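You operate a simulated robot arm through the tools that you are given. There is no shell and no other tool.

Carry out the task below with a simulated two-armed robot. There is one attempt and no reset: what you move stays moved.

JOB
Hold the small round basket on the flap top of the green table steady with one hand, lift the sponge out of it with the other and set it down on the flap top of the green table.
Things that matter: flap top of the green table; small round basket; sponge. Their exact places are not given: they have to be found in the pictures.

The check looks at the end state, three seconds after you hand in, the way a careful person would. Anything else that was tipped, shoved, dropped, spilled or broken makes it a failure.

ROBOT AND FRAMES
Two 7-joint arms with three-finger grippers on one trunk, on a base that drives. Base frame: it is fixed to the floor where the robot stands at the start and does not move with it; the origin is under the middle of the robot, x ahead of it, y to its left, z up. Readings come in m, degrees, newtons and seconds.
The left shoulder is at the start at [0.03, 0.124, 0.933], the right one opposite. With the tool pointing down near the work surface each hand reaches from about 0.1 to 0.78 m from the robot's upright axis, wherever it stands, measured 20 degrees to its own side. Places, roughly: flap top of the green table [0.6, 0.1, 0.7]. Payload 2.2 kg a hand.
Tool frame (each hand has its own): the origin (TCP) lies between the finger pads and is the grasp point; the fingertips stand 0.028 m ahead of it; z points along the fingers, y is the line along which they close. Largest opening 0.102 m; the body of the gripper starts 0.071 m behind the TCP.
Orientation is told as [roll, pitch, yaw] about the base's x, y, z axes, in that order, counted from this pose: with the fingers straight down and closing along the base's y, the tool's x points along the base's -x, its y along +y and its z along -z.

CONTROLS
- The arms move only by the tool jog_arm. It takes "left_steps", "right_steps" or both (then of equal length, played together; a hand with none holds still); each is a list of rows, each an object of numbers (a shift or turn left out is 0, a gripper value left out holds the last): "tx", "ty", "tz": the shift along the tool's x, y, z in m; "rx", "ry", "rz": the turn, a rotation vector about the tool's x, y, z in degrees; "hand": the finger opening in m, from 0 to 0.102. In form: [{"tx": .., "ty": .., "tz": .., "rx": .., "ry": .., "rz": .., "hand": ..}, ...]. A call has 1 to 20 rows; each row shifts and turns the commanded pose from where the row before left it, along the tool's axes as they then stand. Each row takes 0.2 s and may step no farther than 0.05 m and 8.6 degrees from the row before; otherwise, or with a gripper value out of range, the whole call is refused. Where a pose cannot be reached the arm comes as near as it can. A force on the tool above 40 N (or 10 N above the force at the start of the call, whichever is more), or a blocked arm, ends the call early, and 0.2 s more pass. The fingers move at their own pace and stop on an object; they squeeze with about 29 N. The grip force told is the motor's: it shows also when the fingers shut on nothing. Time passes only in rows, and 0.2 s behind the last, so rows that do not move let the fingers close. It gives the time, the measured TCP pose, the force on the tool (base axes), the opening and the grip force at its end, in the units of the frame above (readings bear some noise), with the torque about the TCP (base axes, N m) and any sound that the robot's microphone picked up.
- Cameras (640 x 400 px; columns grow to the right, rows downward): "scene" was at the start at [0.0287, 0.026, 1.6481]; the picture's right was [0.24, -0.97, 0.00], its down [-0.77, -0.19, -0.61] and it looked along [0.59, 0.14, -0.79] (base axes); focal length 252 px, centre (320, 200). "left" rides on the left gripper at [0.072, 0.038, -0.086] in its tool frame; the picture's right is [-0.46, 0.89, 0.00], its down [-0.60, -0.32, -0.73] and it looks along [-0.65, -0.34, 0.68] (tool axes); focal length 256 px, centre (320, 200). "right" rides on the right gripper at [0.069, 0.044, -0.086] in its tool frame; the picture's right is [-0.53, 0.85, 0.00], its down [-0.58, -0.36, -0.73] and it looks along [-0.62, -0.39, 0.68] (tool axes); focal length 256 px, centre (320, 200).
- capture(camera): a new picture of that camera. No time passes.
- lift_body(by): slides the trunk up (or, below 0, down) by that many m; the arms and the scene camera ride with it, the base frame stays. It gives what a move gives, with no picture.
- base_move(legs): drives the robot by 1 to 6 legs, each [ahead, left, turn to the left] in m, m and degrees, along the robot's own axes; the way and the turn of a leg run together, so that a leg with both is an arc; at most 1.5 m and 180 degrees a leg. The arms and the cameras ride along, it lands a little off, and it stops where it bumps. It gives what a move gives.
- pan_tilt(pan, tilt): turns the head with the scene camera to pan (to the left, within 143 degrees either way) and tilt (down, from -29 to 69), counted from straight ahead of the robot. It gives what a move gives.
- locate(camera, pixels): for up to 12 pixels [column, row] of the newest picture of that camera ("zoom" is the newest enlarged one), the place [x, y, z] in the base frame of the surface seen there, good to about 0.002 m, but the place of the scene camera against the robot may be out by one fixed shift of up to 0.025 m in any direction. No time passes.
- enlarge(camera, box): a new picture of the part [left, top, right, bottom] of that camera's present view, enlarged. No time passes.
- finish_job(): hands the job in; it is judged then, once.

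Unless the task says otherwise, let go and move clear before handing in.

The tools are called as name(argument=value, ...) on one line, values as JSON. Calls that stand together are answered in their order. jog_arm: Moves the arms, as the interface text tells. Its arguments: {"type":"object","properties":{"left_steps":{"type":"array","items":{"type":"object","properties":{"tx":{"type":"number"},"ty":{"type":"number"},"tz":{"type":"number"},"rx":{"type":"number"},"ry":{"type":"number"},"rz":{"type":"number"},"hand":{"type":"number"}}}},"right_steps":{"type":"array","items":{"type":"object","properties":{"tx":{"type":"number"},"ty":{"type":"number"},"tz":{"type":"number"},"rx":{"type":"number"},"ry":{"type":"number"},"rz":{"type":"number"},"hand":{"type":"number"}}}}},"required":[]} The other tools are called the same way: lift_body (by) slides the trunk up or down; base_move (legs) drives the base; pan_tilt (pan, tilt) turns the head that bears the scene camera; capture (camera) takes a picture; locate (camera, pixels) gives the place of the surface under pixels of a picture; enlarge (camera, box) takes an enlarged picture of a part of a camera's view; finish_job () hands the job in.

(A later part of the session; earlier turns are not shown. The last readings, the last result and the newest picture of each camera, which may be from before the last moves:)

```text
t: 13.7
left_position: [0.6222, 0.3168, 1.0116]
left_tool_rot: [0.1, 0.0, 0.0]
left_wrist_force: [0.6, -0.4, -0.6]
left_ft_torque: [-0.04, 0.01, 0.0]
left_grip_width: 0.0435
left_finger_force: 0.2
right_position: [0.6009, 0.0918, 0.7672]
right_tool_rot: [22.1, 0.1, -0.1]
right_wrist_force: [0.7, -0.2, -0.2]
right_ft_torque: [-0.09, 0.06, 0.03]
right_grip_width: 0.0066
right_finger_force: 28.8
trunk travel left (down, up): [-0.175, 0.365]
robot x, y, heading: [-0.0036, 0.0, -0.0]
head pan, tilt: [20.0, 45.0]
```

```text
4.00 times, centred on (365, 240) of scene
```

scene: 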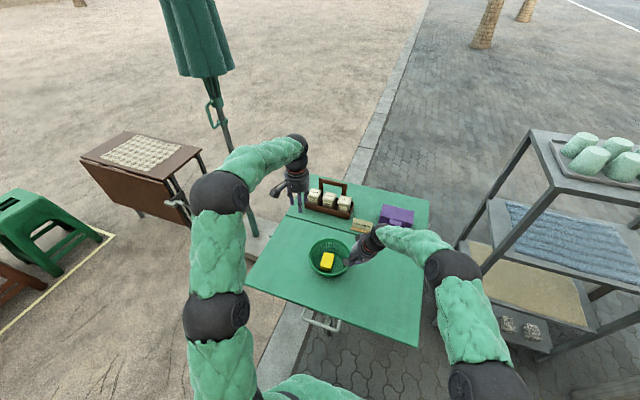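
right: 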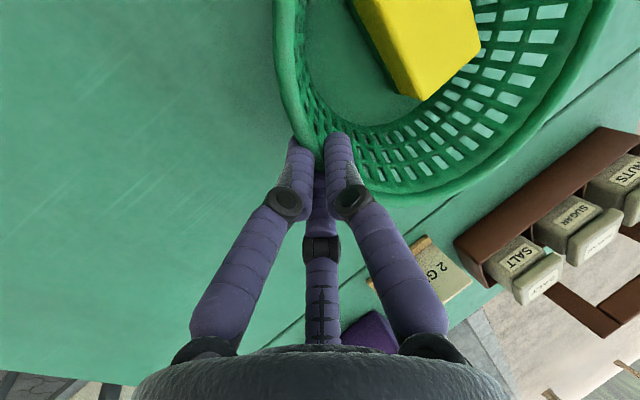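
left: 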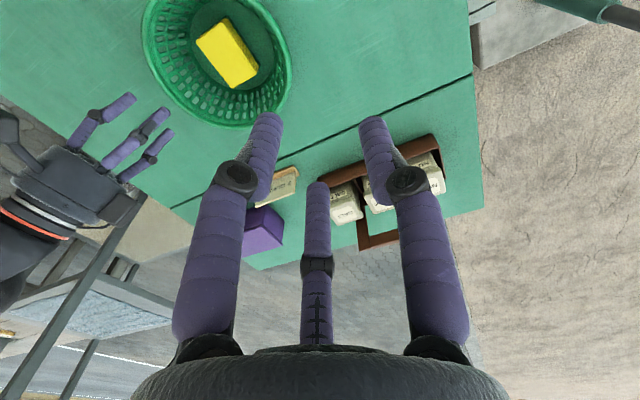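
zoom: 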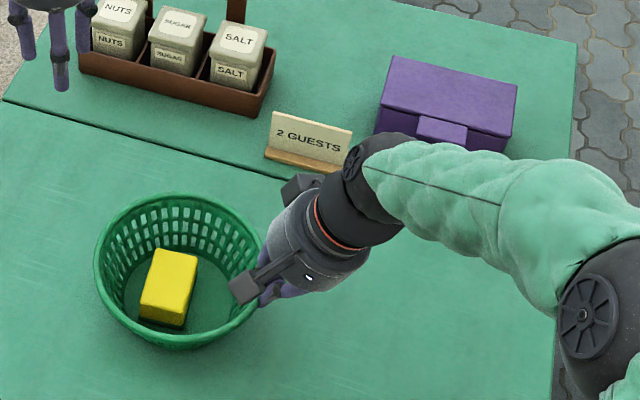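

locate(camera="zoom", pixels=[[290, 187], [302, 180], [285, 195], [315, 185], [245, 285], [300, 225], [340, 270], [350, 180], [175, 265], [170, 290], [175, 195], [102, 250]])

```text
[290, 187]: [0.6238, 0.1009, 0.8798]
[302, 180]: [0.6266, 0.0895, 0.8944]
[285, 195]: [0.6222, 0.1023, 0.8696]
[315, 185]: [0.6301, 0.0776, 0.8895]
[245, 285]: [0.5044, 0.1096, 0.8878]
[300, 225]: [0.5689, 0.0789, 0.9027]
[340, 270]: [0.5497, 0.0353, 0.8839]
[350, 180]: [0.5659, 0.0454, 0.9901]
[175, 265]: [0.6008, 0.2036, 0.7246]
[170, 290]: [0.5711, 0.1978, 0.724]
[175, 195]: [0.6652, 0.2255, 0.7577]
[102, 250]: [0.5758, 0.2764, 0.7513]
```

The right hand's box is at about (0.625, 0.10, 0.88) and its camera at y≈0.11, so a vertical left hand over the sponge at y≈0.198 keeps 3–4 cm of clearance. The 6.6 mm closed grip matches the bead thickness, which supports the two-finger model. I'll move the left hand above the sponge and down to z≈0.85.

jog_arm(left_steps=[{"tx": 0.0056, "ty": -0.0298, "hand": 0.058}, {"tx": 0.0056, "ty": -0.0298}, {"tx": 0.0056, "ty": -0.0298}, {"tx": 0.0056, "ty": -0.0298}, {"rz": -2.5}, {"tz": 0.04}, {"tz": 0.04}, {"tz": 0.04}, {"tz": 0.04}, {}, {}])

capture(camera="left")

capture(camera="right")

capture(camera="scene")

```text
t: 16.1
left_position: [0.5995, 0.1981, 0.8511]
left_tool_rot: [0.0, 0.0, 2.6]
left_wrist_force: [0.8, 0.3, 0.4]
left_ft_torque: [0.01, -0.02, -0.01]
left_grip_width: 0.058
left_finger_force: 0.0
right_position: [0.6008, 0.0922, 0.7679]
right_tool_rot: [22.2, -0.1, 0.0]
right_wrist_force: [-0.1, -0.5, -1.5]
right_ft_torque: [-0.1, 0.01, -0.02]
right_grip_width: 0.0067
right_finger_force: 29.2
trunk travel left (down, up): [-0.175, 0.365]
robot x, y, heading: [-0.0011, 0.0006, 0.2]
head pan, tilt: [20.0, 45.0]
```

```text
taken
```

left: 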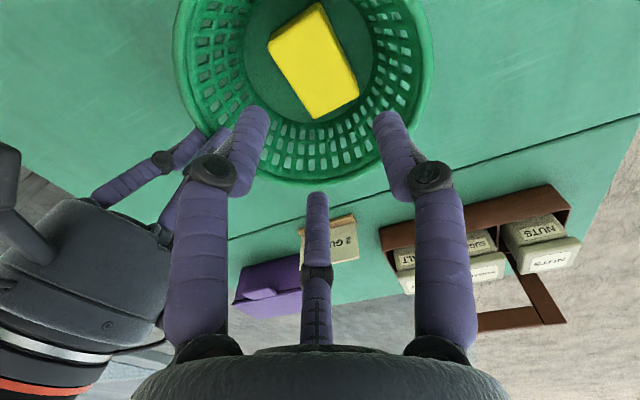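

```text
taken
```

right: 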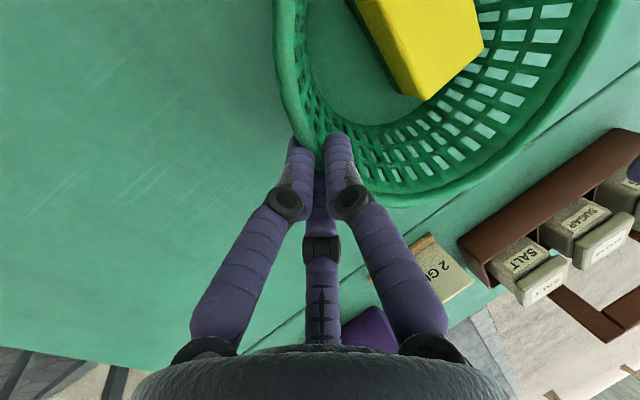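

```text
taken
```

scene: 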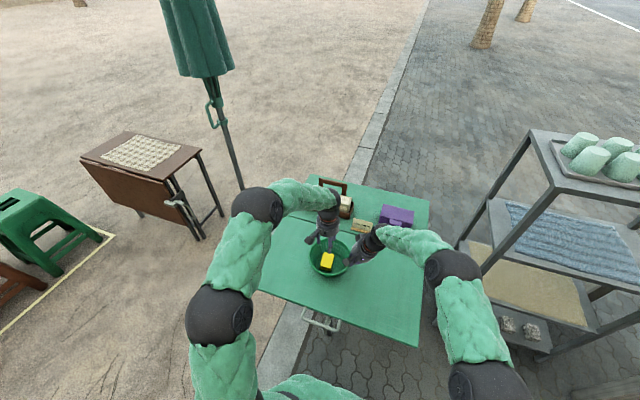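

The left hand is above the sponge at (0.5995, 0.198, 0.851). I'll re-measure the sponge and the clearance to the right hand from this closer left view.

enlarge(camera="left", box=[180, 0, 440, 180])

locate(camera="left", pixels=[[273, 43], [318, 8], [315, 112], [355, 92], [293, 78], [300, 20], [340, 50], [315, 60], [300, 108], [250, 60], [370, 70], [150, 240]])

```text
2.22 times, centred on (310, 90) of left
```

zoom: 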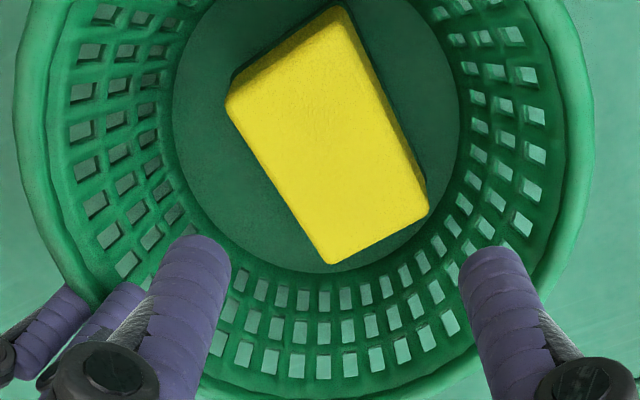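

```text
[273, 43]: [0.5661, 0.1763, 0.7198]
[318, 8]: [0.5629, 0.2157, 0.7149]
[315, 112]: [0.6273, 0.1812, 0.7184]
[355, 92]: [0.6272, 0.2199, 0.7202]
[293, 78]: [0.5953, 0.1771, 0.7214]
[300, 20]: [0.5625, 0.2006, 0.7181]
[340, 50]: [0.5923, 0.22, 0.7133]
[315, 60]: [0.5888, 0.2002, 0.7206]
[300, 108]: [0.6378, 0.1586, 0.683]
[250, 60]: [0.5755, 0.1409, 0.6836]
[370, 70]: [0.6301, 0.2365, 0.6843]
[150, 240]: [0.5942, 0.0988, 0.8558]
```

The sponge centre is at about (0.596, 0.198), yaw about +4°, top at 0.720, and the floor is at 0.683. I'll trim the left hand by 3 mm and 1.5°, then descend with the last part slow.

jog_arm(left_steps=[{"tx": 0.003, "rz": -1.5}, {"tz": 0.025}, {"tz": 0.025}, {"tz": 0.025}, {"tz": 0.015}, {}])

capture(camera="left")

capture(camera="right")

enlarge(camera="scene", box=[290, 190, 410, 290])

```text
t: 17.5
left_position: [0.5948, 0.1965, 0.7614]
left_tool_rot: [0.0, 0.0, 4.0]
left_wrist_force: [0.7, 0.3, 0.6]
left_ft_torque: [-0.01, 0.0, 0.01]
left_grip_width: 0.058
left_finger_force: 0.0
right_position: [0.6004, 0.0924, 0.7672]
right_tool_rot: [22.2, 0.0, 0.1]
right_wrist_force: [0.2, -0.1, -1.3]
right_ft_torque: [-0.09, 0.0, 0.01]
right_grip_width: 0.0067
right_finger_force: 29.3
trunk travel left (down, up): [-0.175, 0.365]
robot x, y, heading: [-0.0002, -0.0001, 0.1]
head pan, tilt: [20.0, 45.0]
```

```text
taken
```

left: 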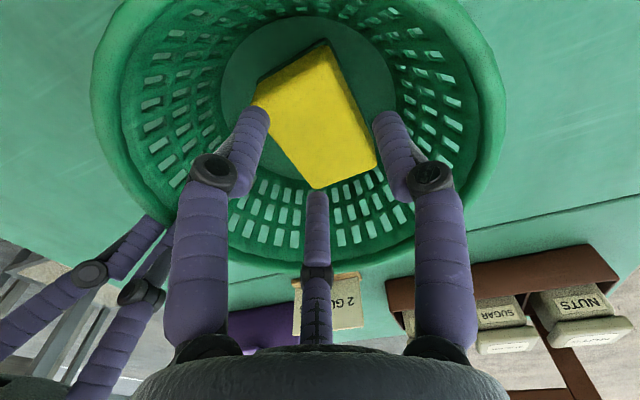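

```text
taken
```

right: 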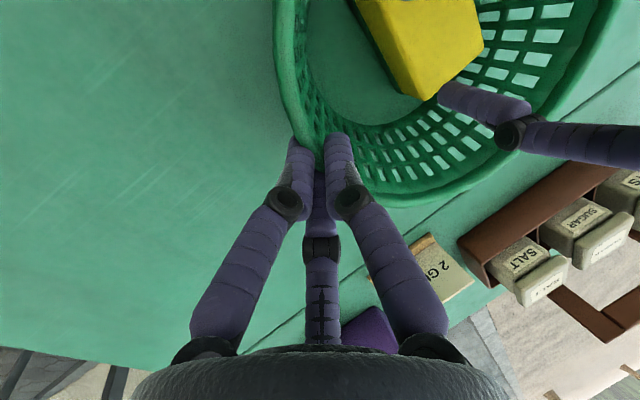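

```text
4.00 times, centred on (350, 240) of scene
```

zoom: 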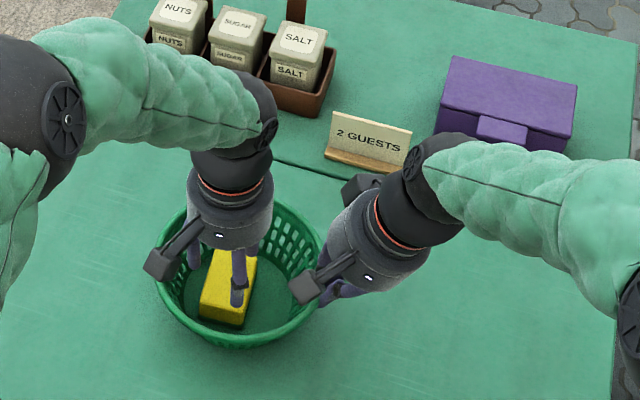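

Tips are at z≈0.733, just above the sponge top (0.720), with no force. I'll go down in small steps and watch for any contact on the sponge.

jog_arm(left_steps=[{"tz": 0.006, "ty": 0.001}, {"tz": 0.006}, {"tz": 0.005}, {}])

```text
t: 18.5
left_position: [0.5974, 0.1977, 0.7451]
left_tool_rot: [0.0, -0.1, 4.0]
left_wrist_force: [-1.7, -3.1, 14.0]
left_ft_torque: [-0.36, 0.16, -0.04]
left_grip_width: 0.0606
left_finger_force: 1.2
right_position: [0.6009, 0.0942, 0.7683]
right_tool_rot: [22.2, 0.1, 0.1]
right_wrist_force: [2.4, 3.3, -9.3]
right_ft_torque: [-0.47, -0.27, -0.16]
right_grip_width: 0.0069
right_finger_force: 28.9
trunk travel left (down, up): [-0.175, 0.365]
robot x, y, heading: [-0.0033, 0.0017, -0.1]
head pan, tilt: [20.0, 45.0]
```

The left hand met the sponge at z≈0.745 with 14 N up. The torque puts the contact at about (−0.008, −0.02) from the TCP, which is where the two −y side fingers sit, so the visible three-finger shape is physical. I'll back straight up and re-plan the finger placement.

jog_arm(left_steps=[{"tz": -0.012}, {"tz": -0.02}, {"tz": -0.02}, {}])

capture(camera="left")

capture(camera="right")

```text
t: 19.5
left_position: [0.5951, 0.1991, 0.7948]
left_tool_rot: [0.0, 0.0, 4.0]
left_wrist_force: [0.1, -0.4, -0.2]
left_ft_torque: [0.02, -0.03, 0.03]
left_grip_width: 0.058
left_finger_force: 0.0
right_position: [0.6006, 0.0926, 0.7675]
right_tool_rot: [22.2, 0.0, -0.1]
right_wrist_force: [0.7, -0.8, -0.6]
right_ft_torque: [-0.07, -0.01, 0.09]
right_grip_width: 0.0067
right_finger_force: 29.0
trunk travel left (down, up): [-0.175, 0.365]
robot x, y, heading: [-0.0038, -0.0014, -0.1]
head pan, tilt: [20.0, 45.0]
```

```text
taken
```

left: 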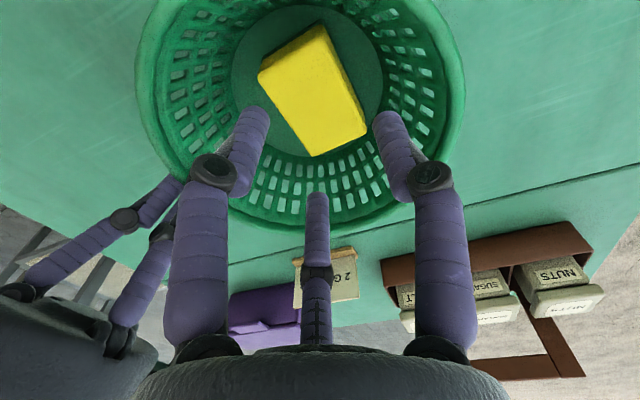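

```text
taken
```

right: 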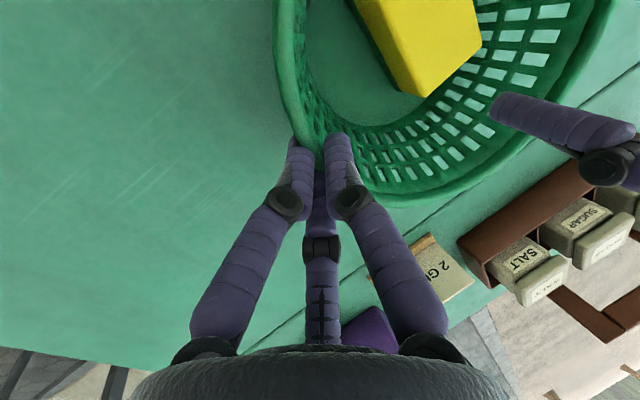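

enlarge(camera="right", box=[260, 110, 380, 210])

enlarge(camera="left", box=[90, 130, 230, 260])

locate(camera="left", pixels=[[384, 120], [390, 150], [254, 115], [245, 150], [317, 200], [317, 230], [261, 112], [375, 122], [262, 80], [322, 30], [315, 150], [360, 130]])

```text
4.00 times, centred on (320, 160) of right
```

zoom: 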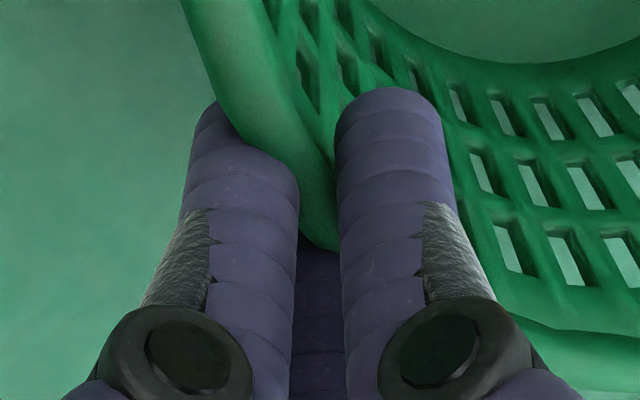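

```text
3.08 times, centred on (160, 195) of left
```

zoom: 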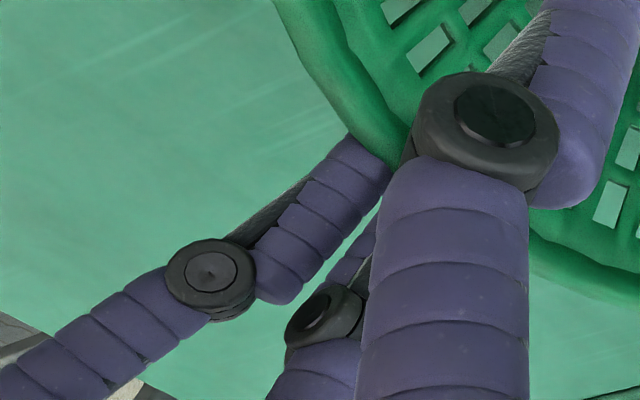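

```text
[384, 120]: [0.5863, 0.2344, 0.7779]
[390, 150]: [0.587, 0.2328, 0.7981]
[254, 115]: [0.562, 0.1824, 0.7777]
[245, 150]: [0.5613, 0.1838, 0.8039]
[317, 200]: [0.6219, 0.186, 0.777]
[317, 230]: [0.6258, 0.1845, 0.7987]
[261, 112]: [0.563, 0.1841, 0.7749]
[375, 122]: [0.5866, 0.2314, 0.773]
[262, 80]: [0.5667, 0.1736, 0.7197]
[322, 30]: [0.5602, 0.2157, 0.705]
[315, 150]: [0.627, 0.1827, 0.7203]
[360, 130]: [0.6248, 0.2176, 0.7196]
```

The rim shows right through the right hand's outer finger in the zoom, and the left contact fits three radial fingers of about 7 mm radius. So I'll turn the left hand 90° clockwise: two fingers then flank the sponge's long sides and the third faces its far end, with the wrist camera swung away from the right hand. I raise it first, then turn.

jog_arm(left_steps=[{"tz": -0.04}, {"tz": -0.04}, {"rz": 8.2}, {"rz": 8.2}, {"rz": 8.2}, {"rz": 8.2}, {"rz": 8.2}, {"rz": 8.2}, {"rz": 8.2}, {"rz": 8.2}, {"rz": 8.2}, {"rz": 8.2}, {"rz": 8.0, "hand": 0.072}, {}, {}])

capture(camera="left")

capture(camera="scene")

capture(camera="right")

```text
t: 22.7
left_position: [0.5966, 0.1992, 0.8757]
left_tool_rot: [0.1, 0.1, -86.0]
left_wrist_force: [0.0, 0.7, -0.1]
left_ft_torque: [-0.01, -0.01, -0.01]
left_grip_width: 0.0718
left_finger_force: 0.0
right_position: [0.5992, 0.0918, 0.7674]
right_tool_rot: [22.2, -0.1, 0.0]
right_wrist_force: [0.3, 0.0, -1.1]
right_ft_torque: [-0.09, -0.01, 0.01]
right_grip_width: 0.0065
right_finger_force: 29.3
trunk travel left (down, up): [-0.175, 0.365]
robot x, y, heading: [0.0002, -0.0026, -0.2]
head pan, tilt: [20.0, 45.0]
```

```text
taken
```

left: 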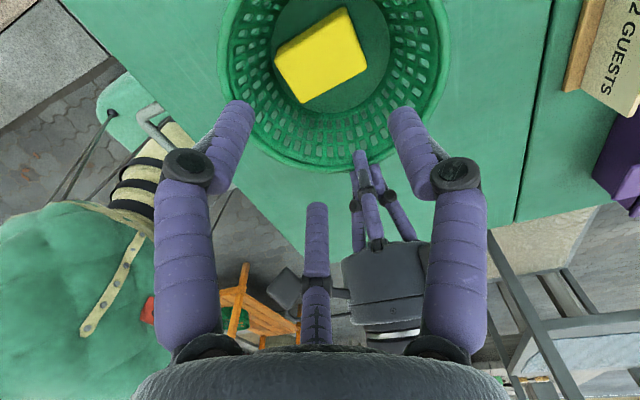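

```text
taken
```

scene: 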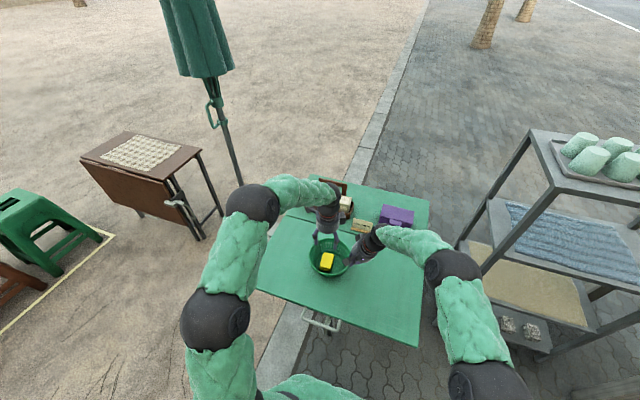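

```text
taken
```

right: 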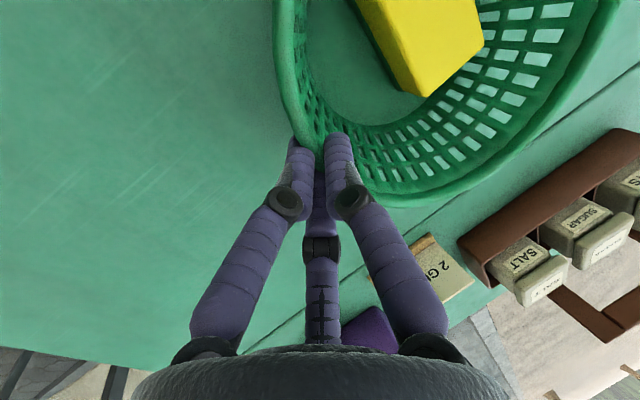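

The turn went cleanly (yaw −86°). I'll re-measure the sponge, basket wall and fingertips from this new view.

enlarge(camera="left", box=[210, 0, 460, 180])

locate(camera="left", pixels=[[279, 50], [342, 12], [304, 98], [364, 68], [290, 75], [310, 32], [355, 40], [332, 84], [320, 55], [385, 55], [260, 40], [330, 110]])

locate(camera="left", pixels=[[404, 118], [410, 150], [240, 112], [225, 150], [317, 210], [317, 235], [300, 5], [240, 60], [300, 160], [440, 60], [370, 265], [345, 270]])

```text
2.22 times, centred on (335, 90) of left
```

zoom: 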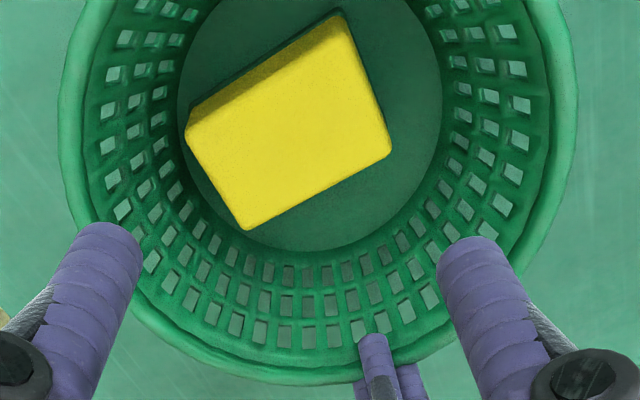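

```text
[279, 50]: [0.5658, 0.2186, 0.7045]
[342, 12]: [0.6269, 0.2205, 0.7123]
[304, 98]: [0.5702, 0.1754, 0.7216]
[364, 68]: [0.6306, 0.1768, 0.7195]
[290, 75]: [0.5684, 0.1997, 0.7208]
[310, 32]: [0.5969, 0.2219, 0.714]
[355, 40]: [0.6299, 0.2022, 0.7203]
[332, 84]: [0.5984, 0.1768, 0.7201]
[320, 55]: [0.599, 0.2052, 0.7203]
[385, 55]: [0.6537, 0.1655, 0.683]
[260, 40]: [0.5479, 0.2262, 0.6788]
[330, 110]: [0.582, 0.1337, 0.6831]
```

```text
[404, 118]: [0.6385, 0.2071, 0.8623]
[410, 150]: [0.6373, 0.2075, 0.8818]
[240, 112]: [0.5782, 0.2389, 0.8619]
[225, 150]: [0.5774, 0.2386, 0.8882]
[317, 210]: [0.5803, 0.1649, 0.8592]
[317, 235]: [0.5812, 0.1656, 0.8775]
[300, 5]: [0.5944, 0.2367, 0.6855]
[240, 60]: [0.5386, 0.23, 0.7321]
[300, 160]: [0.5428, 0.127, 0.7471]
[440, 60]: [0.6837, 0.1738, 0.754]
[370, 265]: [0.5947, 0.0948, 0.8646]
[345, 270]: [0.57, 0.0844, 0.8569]
```

Measured finger centres sit at radius w/2 + 7 mm (C at +x, the other two at ±y behind). With opening 0.080 and TCP at (0.602, 0.196) all three go around the sponge with 4–8 mm clearance and miss the basket wall. I'll descend to just above the sponge first.

jog_arm(left_steps=[{"tx": -0.0034, "ty": 0.0058, "hand": 0.08}, {"tz": 0.03}, {"tz": 0.03}, {"tz": 0.03}, {"tz": 0.025}, {}, {}])

capture(camera="left")

capture(camera="right")

enlarge(camera="scene", box=[280, 190, 400, 290])

```text
t: 24.3
left_position: [0.6029, 0.1956, 0.7608]
left_tool_rot: [0.1, -0.1, -86.0]
left_wrist_force: [0.1, -0.4, 0.5]
left_ft_torque: [-0.02, 0.0, -0.01]
left_grip_width: 0.0799
left_finger_force: 0.0
right_position: [0.5988, 0.0928, 0.7671]
right_tool_rot: [22.2, 0.0, 0.0]
right_wrist_force: [0.8, 0.8, -0.5]
right_ft_torque: [-0.08, 0.0, -0.01]
right_grip_width: 0.0067
right_finger_force: 28.8
trunk travel left (down, up): [-0.175, 0.365]
robot x, y, heading: [0.0019, -0.0006, 0.2]
head pan, tilt: [20.0, 45.0]
```

```text
taken
```

left: 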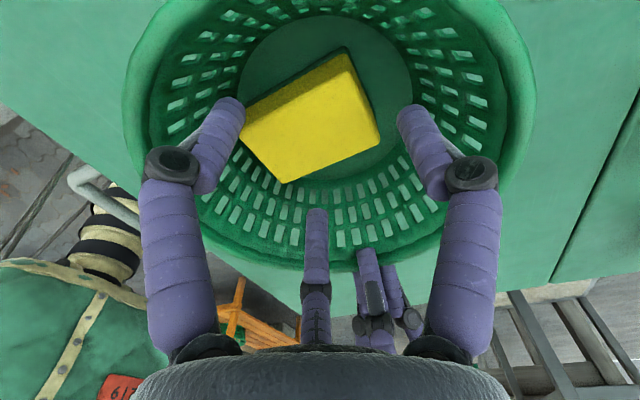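

```text
taken
```

right: 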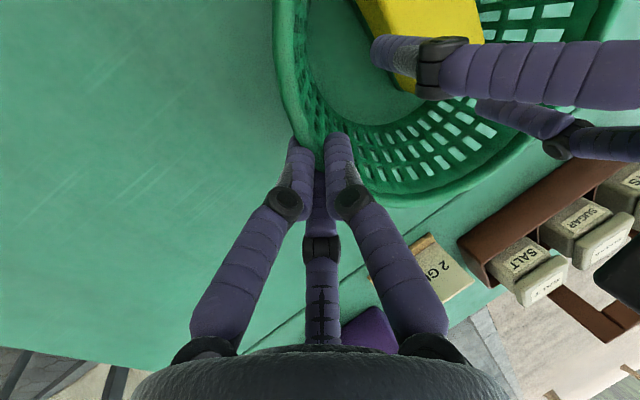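

```text
4.00 times, centred on (340, 240) of scene
```

zoom: 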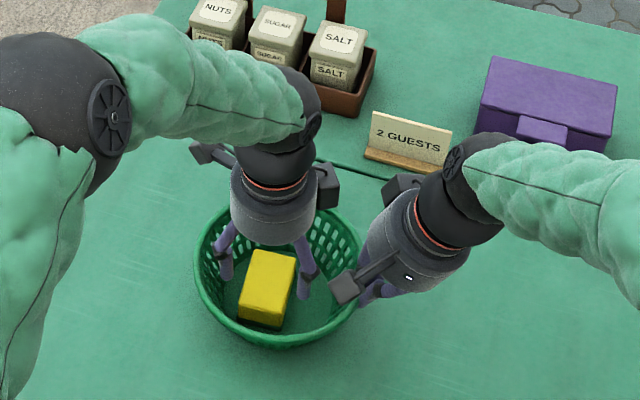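

The fingers straddle the sponge in all views, and about 4 cm separates the two hands. I'll descend slowly in stages, checking force.

jog_arm(left_steps=[{"tz": 0.006}, {"tz": 0.006}, {"tz": 0.005}, {}])

```text
t: 25.3
left_position: [0.6021, 0.1958, 0.7437]
left_tool_rot: [0.0, 0.0, -86.0]
left_wrist_force: [-0.7, -0.1, 0.4]
left_ft_torque: [0.02, 0.0, 0.01]
left_grip_width: 0.0797
left_finger_force: 0.0
right_position: [0.6015, 0.0933, 0.7661]
right_tool_rot: [22.1, 0.0, 0.0]
right_wrist_force: [0.1, 0.2, -1.3]
right_ft_torque: [-0.07, 0.02, 0.02]
right_grip_width: 0.0066
right_finger_force: 28.8
trunk travel left (down, up): [-0.175, 0.365]
robot x, y, heading: [0.001, 0.0009, -0.0]
head pan, tilt: [20.0, 45.0]
```

No contact now, past the height where it touched before. I'll go on down to z≈0.720.

jog_arm(left_steps=[{"tz": 0.006}, {"tz": 0.006}, {"tz": 0.006}, {"tz": 0.005}, {}])

capture(camera="left")

capture(camera="right")

```text
t: 26.5
left_position: [0.6021, 0.1955, 0.72]
left_tool_rot: [0.0, 0.0, -85.9]
left_wrist_force: [0.7, 0.1, 0.4]
left_ft_torque: [0.01, 0.03, -0.05]
left_grip_width: 0.0803
left_finger_force: 0.0
right_position: [0.6008, 0.0913, 0.7661]
right_tool_rot: [22.2, 0.0, 0.0]
right_wrist_force: [-1.0, 0.2, -1.8]
right_ft_torque: [-0.19, 0.04, 0.05]
right_grip_width: 0.0071
right_finger_force: 28.9
trunk travel left (down, up): [-0.175, 0.365]
robot x, y, heading: [-0.0042, 0.0005, 0.3]
head pan, tilt: [20.0, 45.0]
```

```text
taken
```

left: 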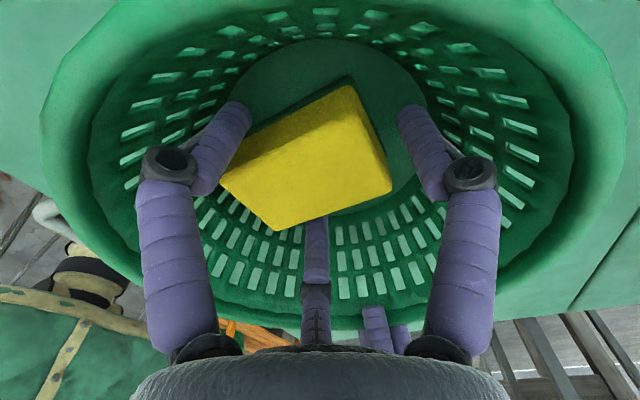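

```text
taken
```

right: 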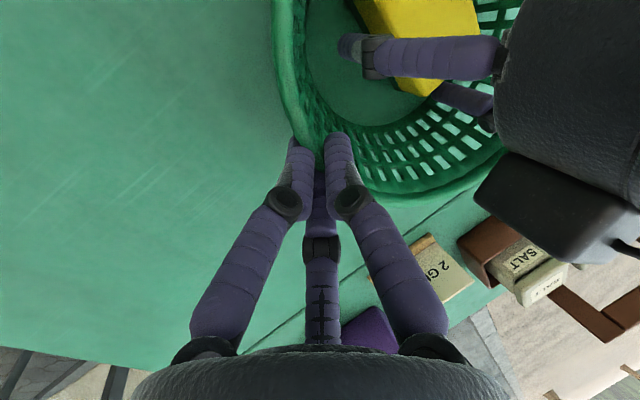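

The left fingers are around the sponge at z=0.720 with no contact. I'll close the left hand in stages.

jog_arm(left_steps=[{"hand": 0.07}, {"hand": 0.064}, {"hand": 0.06}, {"hand": 0.057}, {}, {}])

capture(camera="left")

```text
t: 27.9
left_position: [0.6023, 0.1953, 0.7211]
left_tool_rot: [-0.1, 0.0, -86.0]
left_wrist_force: [-0.3, 0.5, 1.0]
left_ft_torque: [-0.02, 0.0, 0.01]
left_grip_width: 0.0574
left_finger_force: 0.4
right_position: [0.6005, 0.0925, 0.766]
right_tool_rot: [22.2, -0.1, 0.0]
right_wrist_force: [-0.7, 0.2, -1.2]
right_ft_torque: [-0.16, -0.01, -0.01]
right_grip_width: 0.0066
right_finger_force: 29.4
trunk travel left (down, up): [-0.175, 0.365]
robot x, y, heading: [0.002, 0.0024, 0.1]
head pan, tilt: [20.0, 45.0]
```

```text
taken
```

left: 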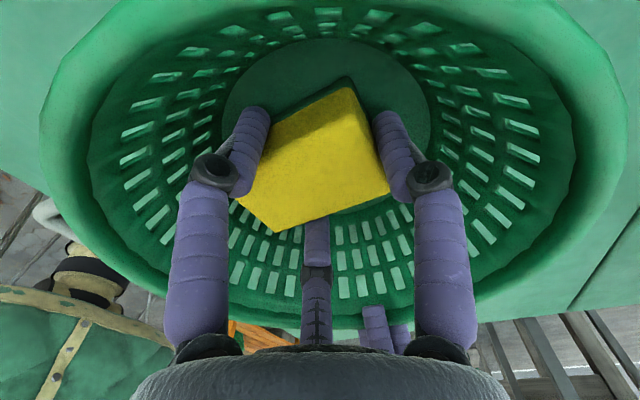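

The opening passed below 0.066 without load, which confirms the three-finger behaviour, and it is now just touching at 0.057. I'll close further to a firm grip.

jog_arm(left_steps=[{"hand": 0.055}, {"hand": 0.052}, {"hand": 0.048}, {"hand": 0.044}, {}, {}])

capture(camera="left")

capture(camera="right")

```text
t: 29.3
left_position: [0.6027, 0.195, 0.7211]
left_tool_rot: [0.0, 0.1, -86.0]
left_wrist_force: [0.0, 0.6, 0.7]
left_ft_torque: [0.03, -0.07, -0.04]
left_grip_width: 0.0555
left_finger_force: 29.1
right_position: [0.6009, 0.0924, 0.7685]
right_tool_rot: [22.2, 0.0, 0.0]
right_wrist_force: [-0.7, -0.3, -2.1]
right_ft_torque: [-0.27, 0.09, 0.03]
right_grip_width: 0.0068
right_finger_force: 29.0
trunk travel left (down, up): [-0.175, 0.365]
robot x, y, heading: [-0.0002, -0.0029, -0.3]
head pan, tilt: [20.0, 45.0]
```

```text
taken
```

left: 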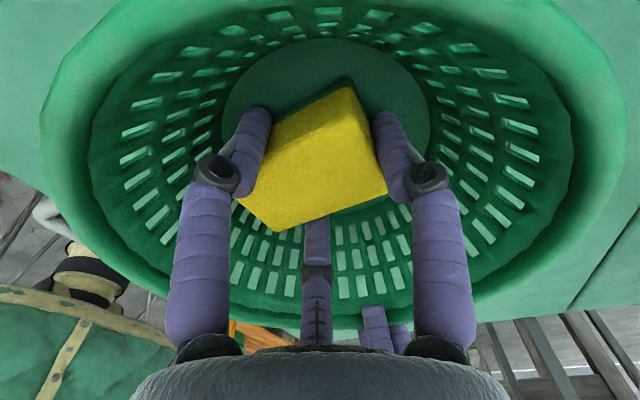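

```text
taken
```

right: 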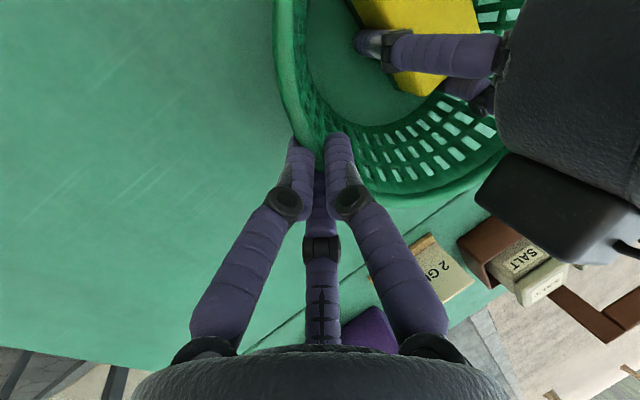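

The sponge is gripped at opening 0.0555 with 29 N, as the three-finger model predicted. I'll lift straight up slowly and look.

jog_arm(left_steps=[{"tz": -0.008}, {"tz": -0.012}, {"tz": -0.015}, {"tz": -0.02}, {"tz": -0.025}, {}])

capture(camera="left")

capture(camera="right")

enlarge(camera="scene", box=[280, 190, 400, 290])

```text
t: 30.7
left_position: [0.602, 0.195, 0.8011]
left_tool_rot: [0.1, -0.1, -86.1]
left_wrist_force: [0.0, 0.4, 0.3]
left_ft_torque: [-0.01, 0.04, -0.02]
left_grip_width: 0.0554
left_finger_force: 29.6
right_position: [0.6006, 0.0923, 0.7666]
right_tool_rot: [22.2, 0.0, 0.0]
right_wrist_force: [0.0, -0.1, -0.7]
right_ft_torque: [-0.08, 0.04, 0.0]
right_grip_width: 0.0069
right_finger_force: 29.1
trunk travel left (down, up): [-0.175, 0.365]
robot x, y, heading: [0.0, -0.0005, 0.1]
head pan, tilt: [20.0, 45.0]
```

```text
taken
```

left: 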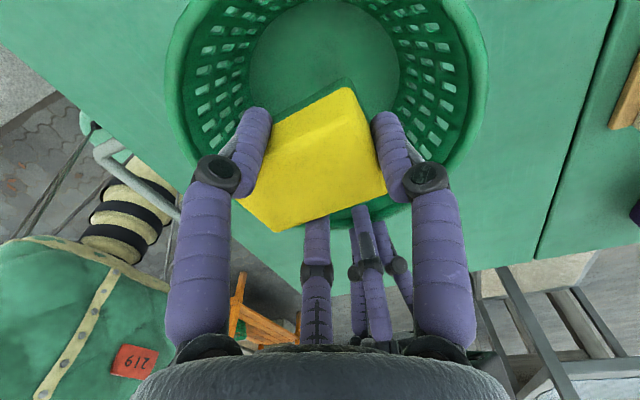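

```text
taken
```

right: 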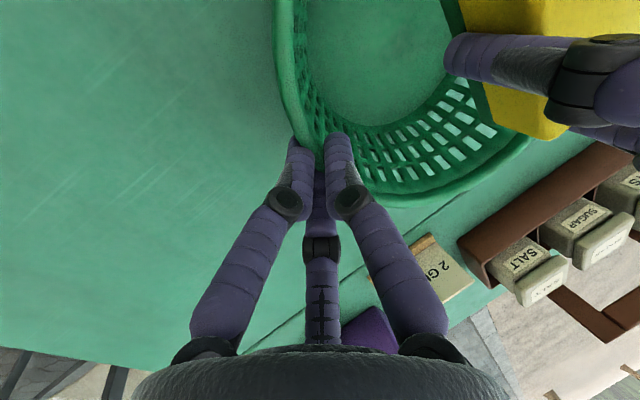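

```text
4.00 times, centred on (340, 240) of scene
```

zoom: 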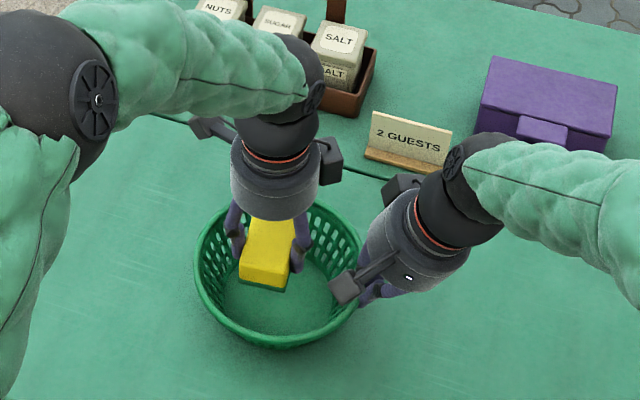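

The sponge is out of the basket at opening 0.0554 with 29.6 N, and the basket has not moved. I'll raise it a bit more, then carry it to the clear part of the flap on the basket's left.

jog_arm(left_steps=[{"tz": -0.03}, {"tz": -0.035}, {"tx": 0.0404, "ty": -0.004}, {"tx": 0.0404, "ty": -0.004}, {"tx": 0.0404, "ty": -0.004}, {"tx": 0.0404, "ty": -0.004}, {}, {}])

capture(camera="left")

capture(camera="scene")

enlarge(camera="scene", box=[240, 170, 400, 290])

```text
t: 32.5
left_position: [0.5747, 0.3556, 0.8661]
left_tool_rot: [0.0, 0.1, -86.0]
left_wrist_force: [0.3, -0.1, -0.1]
left_ft_torque: [-0.05, 0.0, 0.0]
left_grip_width: 0.0554
left_finger_force: 29.0
right_position: [0.6005, 0.0926, 0.7673]
right_tool_rot: [22.2, 0.0, 0.0]
right_wrist_force: [-0.2, -0.1, -0.5]
right_ft_torque: [-0.05, 0.03, -0.02]
right_grip_width: 0.0069
right_finger_force: 28.8
trunk travel left (down, up): [-0.175, 0.365]
robot x, y, heading: [0.0005, -0.0045, 0.1]
head pan, tilt: [20.0, 45.0]
```

```text
taken
```

left: 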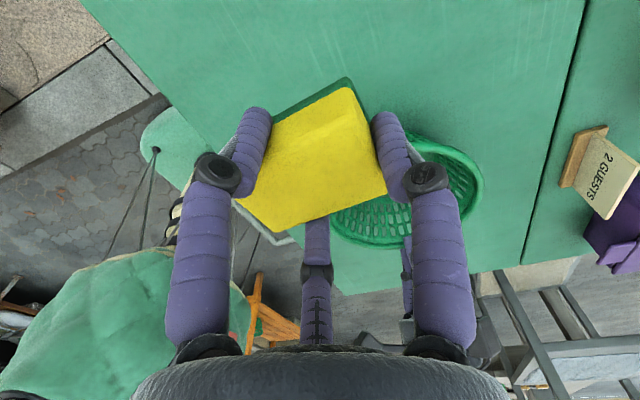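

```text
taken
```

scene: 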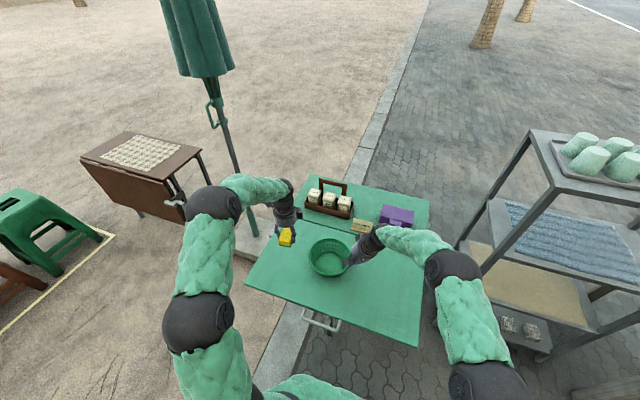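

```text
3.33 times, centred on (320, 230) of scene
```

zoom: 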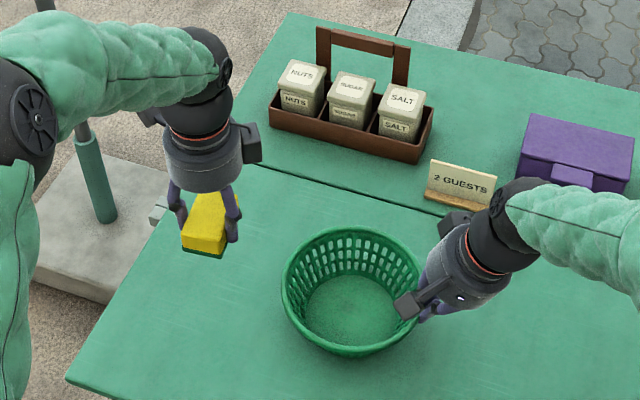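

locate(camera="zoom", pixels=[[150, 250], [110, 320], [80, 375], [180, 300], [200, 330], [260, 172], [100, 180], [150, 110], [205, 245], [195, 215], [160, 330], [250, 280]])

locate(camera="left", pixels=[[200, 40], [300, 30], [400, 60], [120, 30], [180, 110], [550, 100], [250, 20], [350, 20], [420, 240], [470, 200], [440, 150], [300, 70]])

```text
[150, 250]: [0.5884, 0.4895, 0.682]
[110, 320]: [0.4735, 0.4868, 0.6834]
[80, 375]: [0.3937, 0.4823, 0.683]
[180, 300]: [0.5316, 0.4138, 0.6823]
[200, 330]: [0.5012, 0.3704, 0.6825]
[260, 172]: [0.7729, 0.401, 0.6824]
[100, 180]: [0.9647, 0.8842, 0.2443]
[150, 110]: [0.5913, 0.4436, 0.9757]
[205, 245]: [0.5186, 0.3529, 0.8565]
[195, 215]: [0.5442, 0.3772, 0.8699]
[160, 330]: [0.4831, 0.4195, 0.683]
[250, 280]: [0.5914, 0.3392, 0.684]
```

```text
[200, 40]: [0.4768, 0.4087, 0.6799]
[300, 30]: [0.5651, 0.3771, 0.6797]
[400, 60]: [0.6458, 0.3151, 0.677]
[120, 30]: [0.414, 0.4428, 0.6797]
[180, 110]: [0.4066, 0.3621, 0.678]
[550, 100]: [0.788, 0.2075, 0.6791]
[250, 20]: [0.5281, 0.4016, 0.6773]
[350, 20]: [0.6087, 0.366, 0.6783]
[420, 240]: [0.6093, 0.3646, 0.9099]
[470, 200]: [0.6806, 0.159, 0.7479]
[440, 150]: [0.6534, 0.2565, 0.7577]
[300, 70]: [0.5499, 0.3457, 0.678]
```

The clear flap area extends to y≈0.49 and the seam is at x≈0.79, so (0.575, 0.356) is a good spot. The surface there is at z≈0.679. I'll lower the sponge, slowly near the end.

jog_arm(left_steps=[{"tz": 0.035}, {"tz": 0.035}, {"tz": 0.03}, {"tz": 0.025}, {"tz": 0.012}, {}, {}])

capture(camera="left")

enlarge(camera="scene", box=[240, 200, 360, 290])

```text
t: 34.1
left_position: [0.5755, 0.3557, 0.7295]
left_tool_rot: [0.0, -0.1, -86.0]
left_wrist_force: [0.8, -0.6, -0.2]
left_ft_torque: [0.0, 0.0, -0.03]
left_grip_width: 0.0554
left_finger_force: 28.6
right_position: [0.6008, 0.0921, 0.7668]
right_tool_rot: [22.1, 0.0, 0.1]
right_wrist_force: [-0.4, 0.2, -0.9]
right_ft_torque: [-0.1, -0.02, -0.03]
right_grip_width: 0.0067
right_finger_force: 28.9
trunk travel left (down, up): [-0.175, 0.365]
robot x, y, heading: [-0.0038, 0.0009, -0.0]
head pan, tilt: [20.0, 45.0]
```

```text
taken
```

left: 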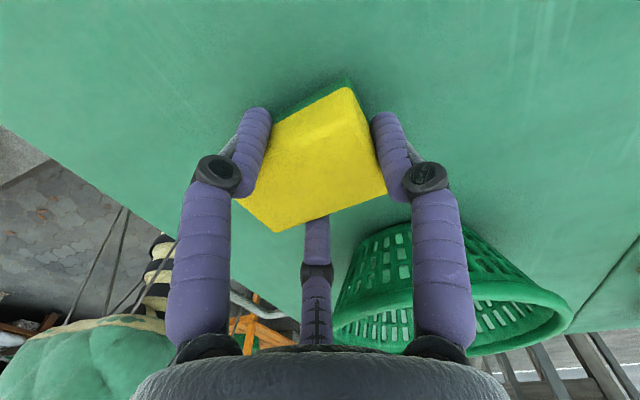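

```text
4.44 times, centred on (300, 245) of scene
```

zoom: 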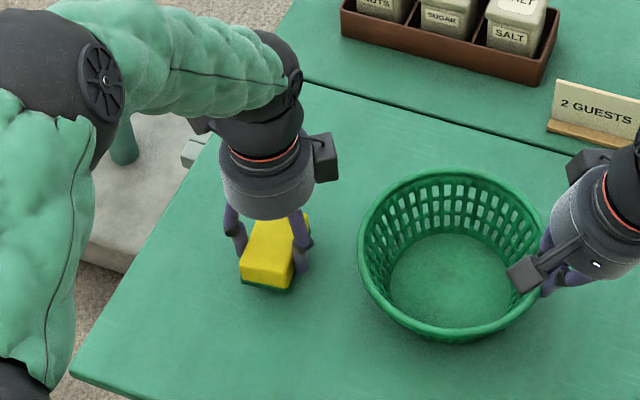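

The sponge is about 1 cm above the flap. I'll lower it in millimetre steps until contact shows.

jog_arm(left_steps=[{"tz": 0.004}, {"tz": 0.003}, {"tz": 0.002}, {"tz": 0.0015}, {}])

```text
t: 35.3
left_position: [0.5746, 0.3572, 0.7202]
left_tool_rot: [0.0, 0.0, -86.0]
left_wrist_force: [0.2, -0.3, -1.3]
left_ft_torque: [0.01, -0.01, -0.02]
left_grip_width: 0.055
left_finger_force: 28.8
right_position: [0.6014, 0.0925, 0.7669]
right_tool_rot: [22.2, 0.0, 0.0]
right_wrist_force: [-0.3, -0.5, 0.7]
right_ft_torque: [-0.09, -0.01, 0.01]
right_grip_width: 0.0066
right_finger_force: 29.4
trunk travel left (down, up): [-0.175, 0.365]
robot x, y, heading: [-0.0013, 0.001, -0.1]
head pan, tilt: [20.0, 45.0]
```

jog_arm(left_steps=[{"tz": 0.001}, {"tz": 0.001}, {}])

```text
t: 36.1
left_position: [0.5745, 0.3557, 0.7164]
left_tool_rot: [0.0, 0.0, -86.0]
left_wrist_force: [0.2, 0.0, -1.2]
left_ft_torque: [-0.01, 0.01, 0.04]
left_grip_width: 0.0552
left_finger_force: 29.4
right_position: [0.6013, 0.0917, 0.7678]
right_tool_rot: [22.2, 0.0, 0.0]
right_wrist_force: [0.0, 0.6, -0.8]
right_ft_torque: [-0.06, -0.01, 0.0]
right_grip_width: 0.0065
right_finger_force: 28.7
trunk travel left (down, up): [-0.175, 0.365]
robot x, y, heading: [0.0011, 0.0004, 0.0]
head pan, tilt: [20.0, 45.0]
```

No contact force yet at a commanded height near 0.7165. I'll look closely at the gap before going lower.

enlarge(camera="left", box=[220, 60, 420, 240])

enlarge(camera="scene", box=[270, 230, 330, 275])

enlarge(camera="right", box=[440, 0, 640, 120])

```text
2.22 times, centred on (320, 150) of left
```

zoom: 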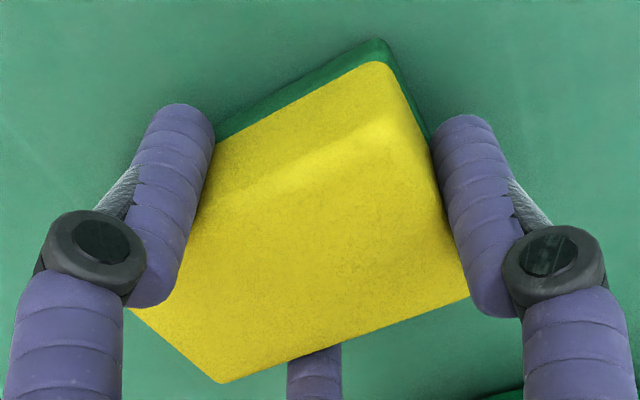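

```text
8.89 times, centred on (300, 252) of scene
```

zoom: 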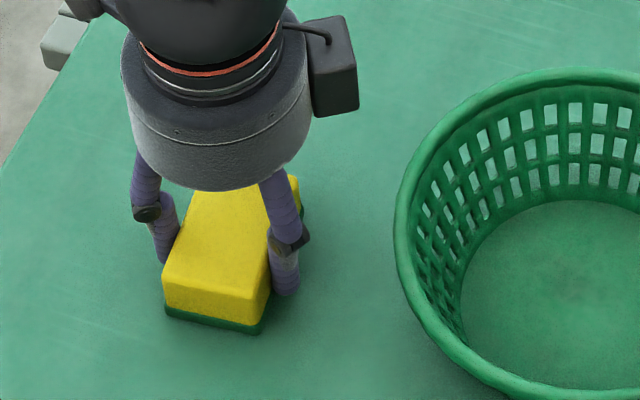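

```text
3.20 times, centred on (540, 60) of right
```

zoom: 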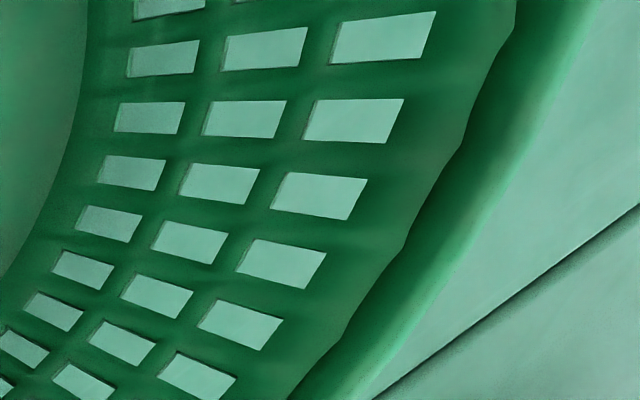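

The sponge's green underside looks to be within a millimetre or two of the flap. I'll continue in 1 mm steps until a contact force shows.

jog_arm(left_steps=[{"tz": 0.001}, {}])

```text
t: 36.7
left_position: [0.5742, 0.3555, 0.7166]
left_tool_rot: [0.0, 0.0, -86.0]
left_wrist_force: [-0.3, -1.5, 1.7]
left_ft_torque: [-0.06, 0.12, 0.01]
left_grip_width: 0.0553
left_finger_force: 29.5
right_position: [0.6005, 0.092, 0.7681]
right_tool_rot: [22.2, 0.0, 0.0]
right_wrist_force: [0.7, 0.5, -0.7]
right_ft_torque: [-0.07, 0.01, 0.01]
right_grip_width: 0.0067
right_finger_force: 29.0
trunk travel left (down, up): [-0.175, 0.365]
robot x, y, heading: [-0.0027, 0.0018, -0.2]
head pan, tilt: [20.0, 45.0]
```

Contact has just begun: the vertical force went from −1.2 to +1.7 N and the torque changed. I'll open the left hand gently here.

jog_arm(left_steps=[{"hand": 0.057}, {"hand": 0.06}, {"hand": 0.066}, {"hand": 0.074}, {"hand": 0.08}, {}])

capture(camera="left")

enlarge(camera="scene", box=[260, 220, 360, 290])

```text
t: 38.1
left_position: [0.5752, 0.3564, 0.7145]
left_tool_rot: [0.0, 0.0, -86.0]
left_wrist_force: [0.2, 0.0, 0.1]
left_ft_torque: [0.0, -0.01, 0.01]
left_grip_width: 0.0799
left_finger_force: 0.1
right_position: [0.6002, 0.093, 0.7688]
right_tool_rot: [22.2, 0.0, 0.0]
right_wrist_force: [0.5, 0.3, -0.5]
right_ft_torque: [-0.06, 0.04, 0.01]
right_grip_width: 0.0069
right_finger_force: 28.9
trunk travel left (down, up): [-0.175, 0.365]
robot x, y, heading: [0.0028, 0.0002, 0.3]
head pan, tilt: [20.0, 45.0]
```

```text
taken
```

left: 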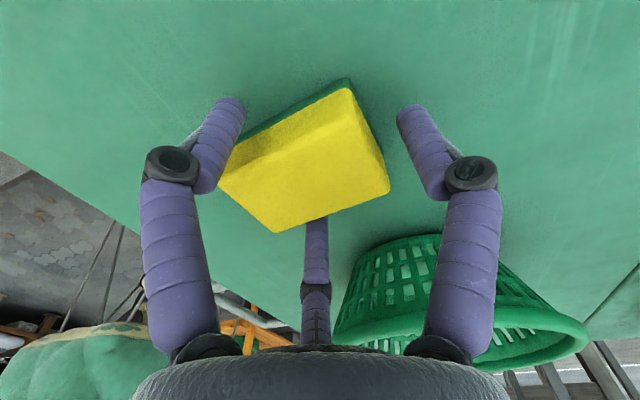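

```text
5.71 times, centred on (310, 255) of scene
```

zoom: 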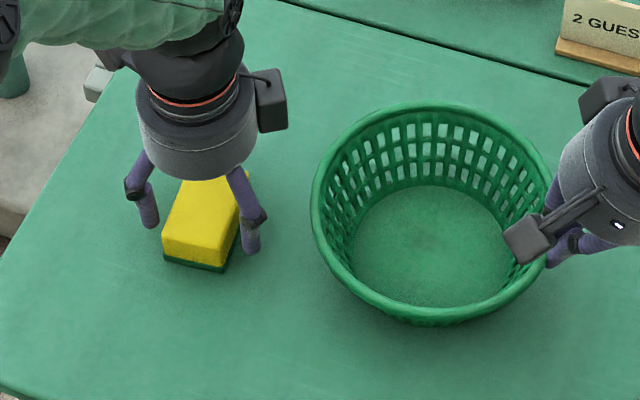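

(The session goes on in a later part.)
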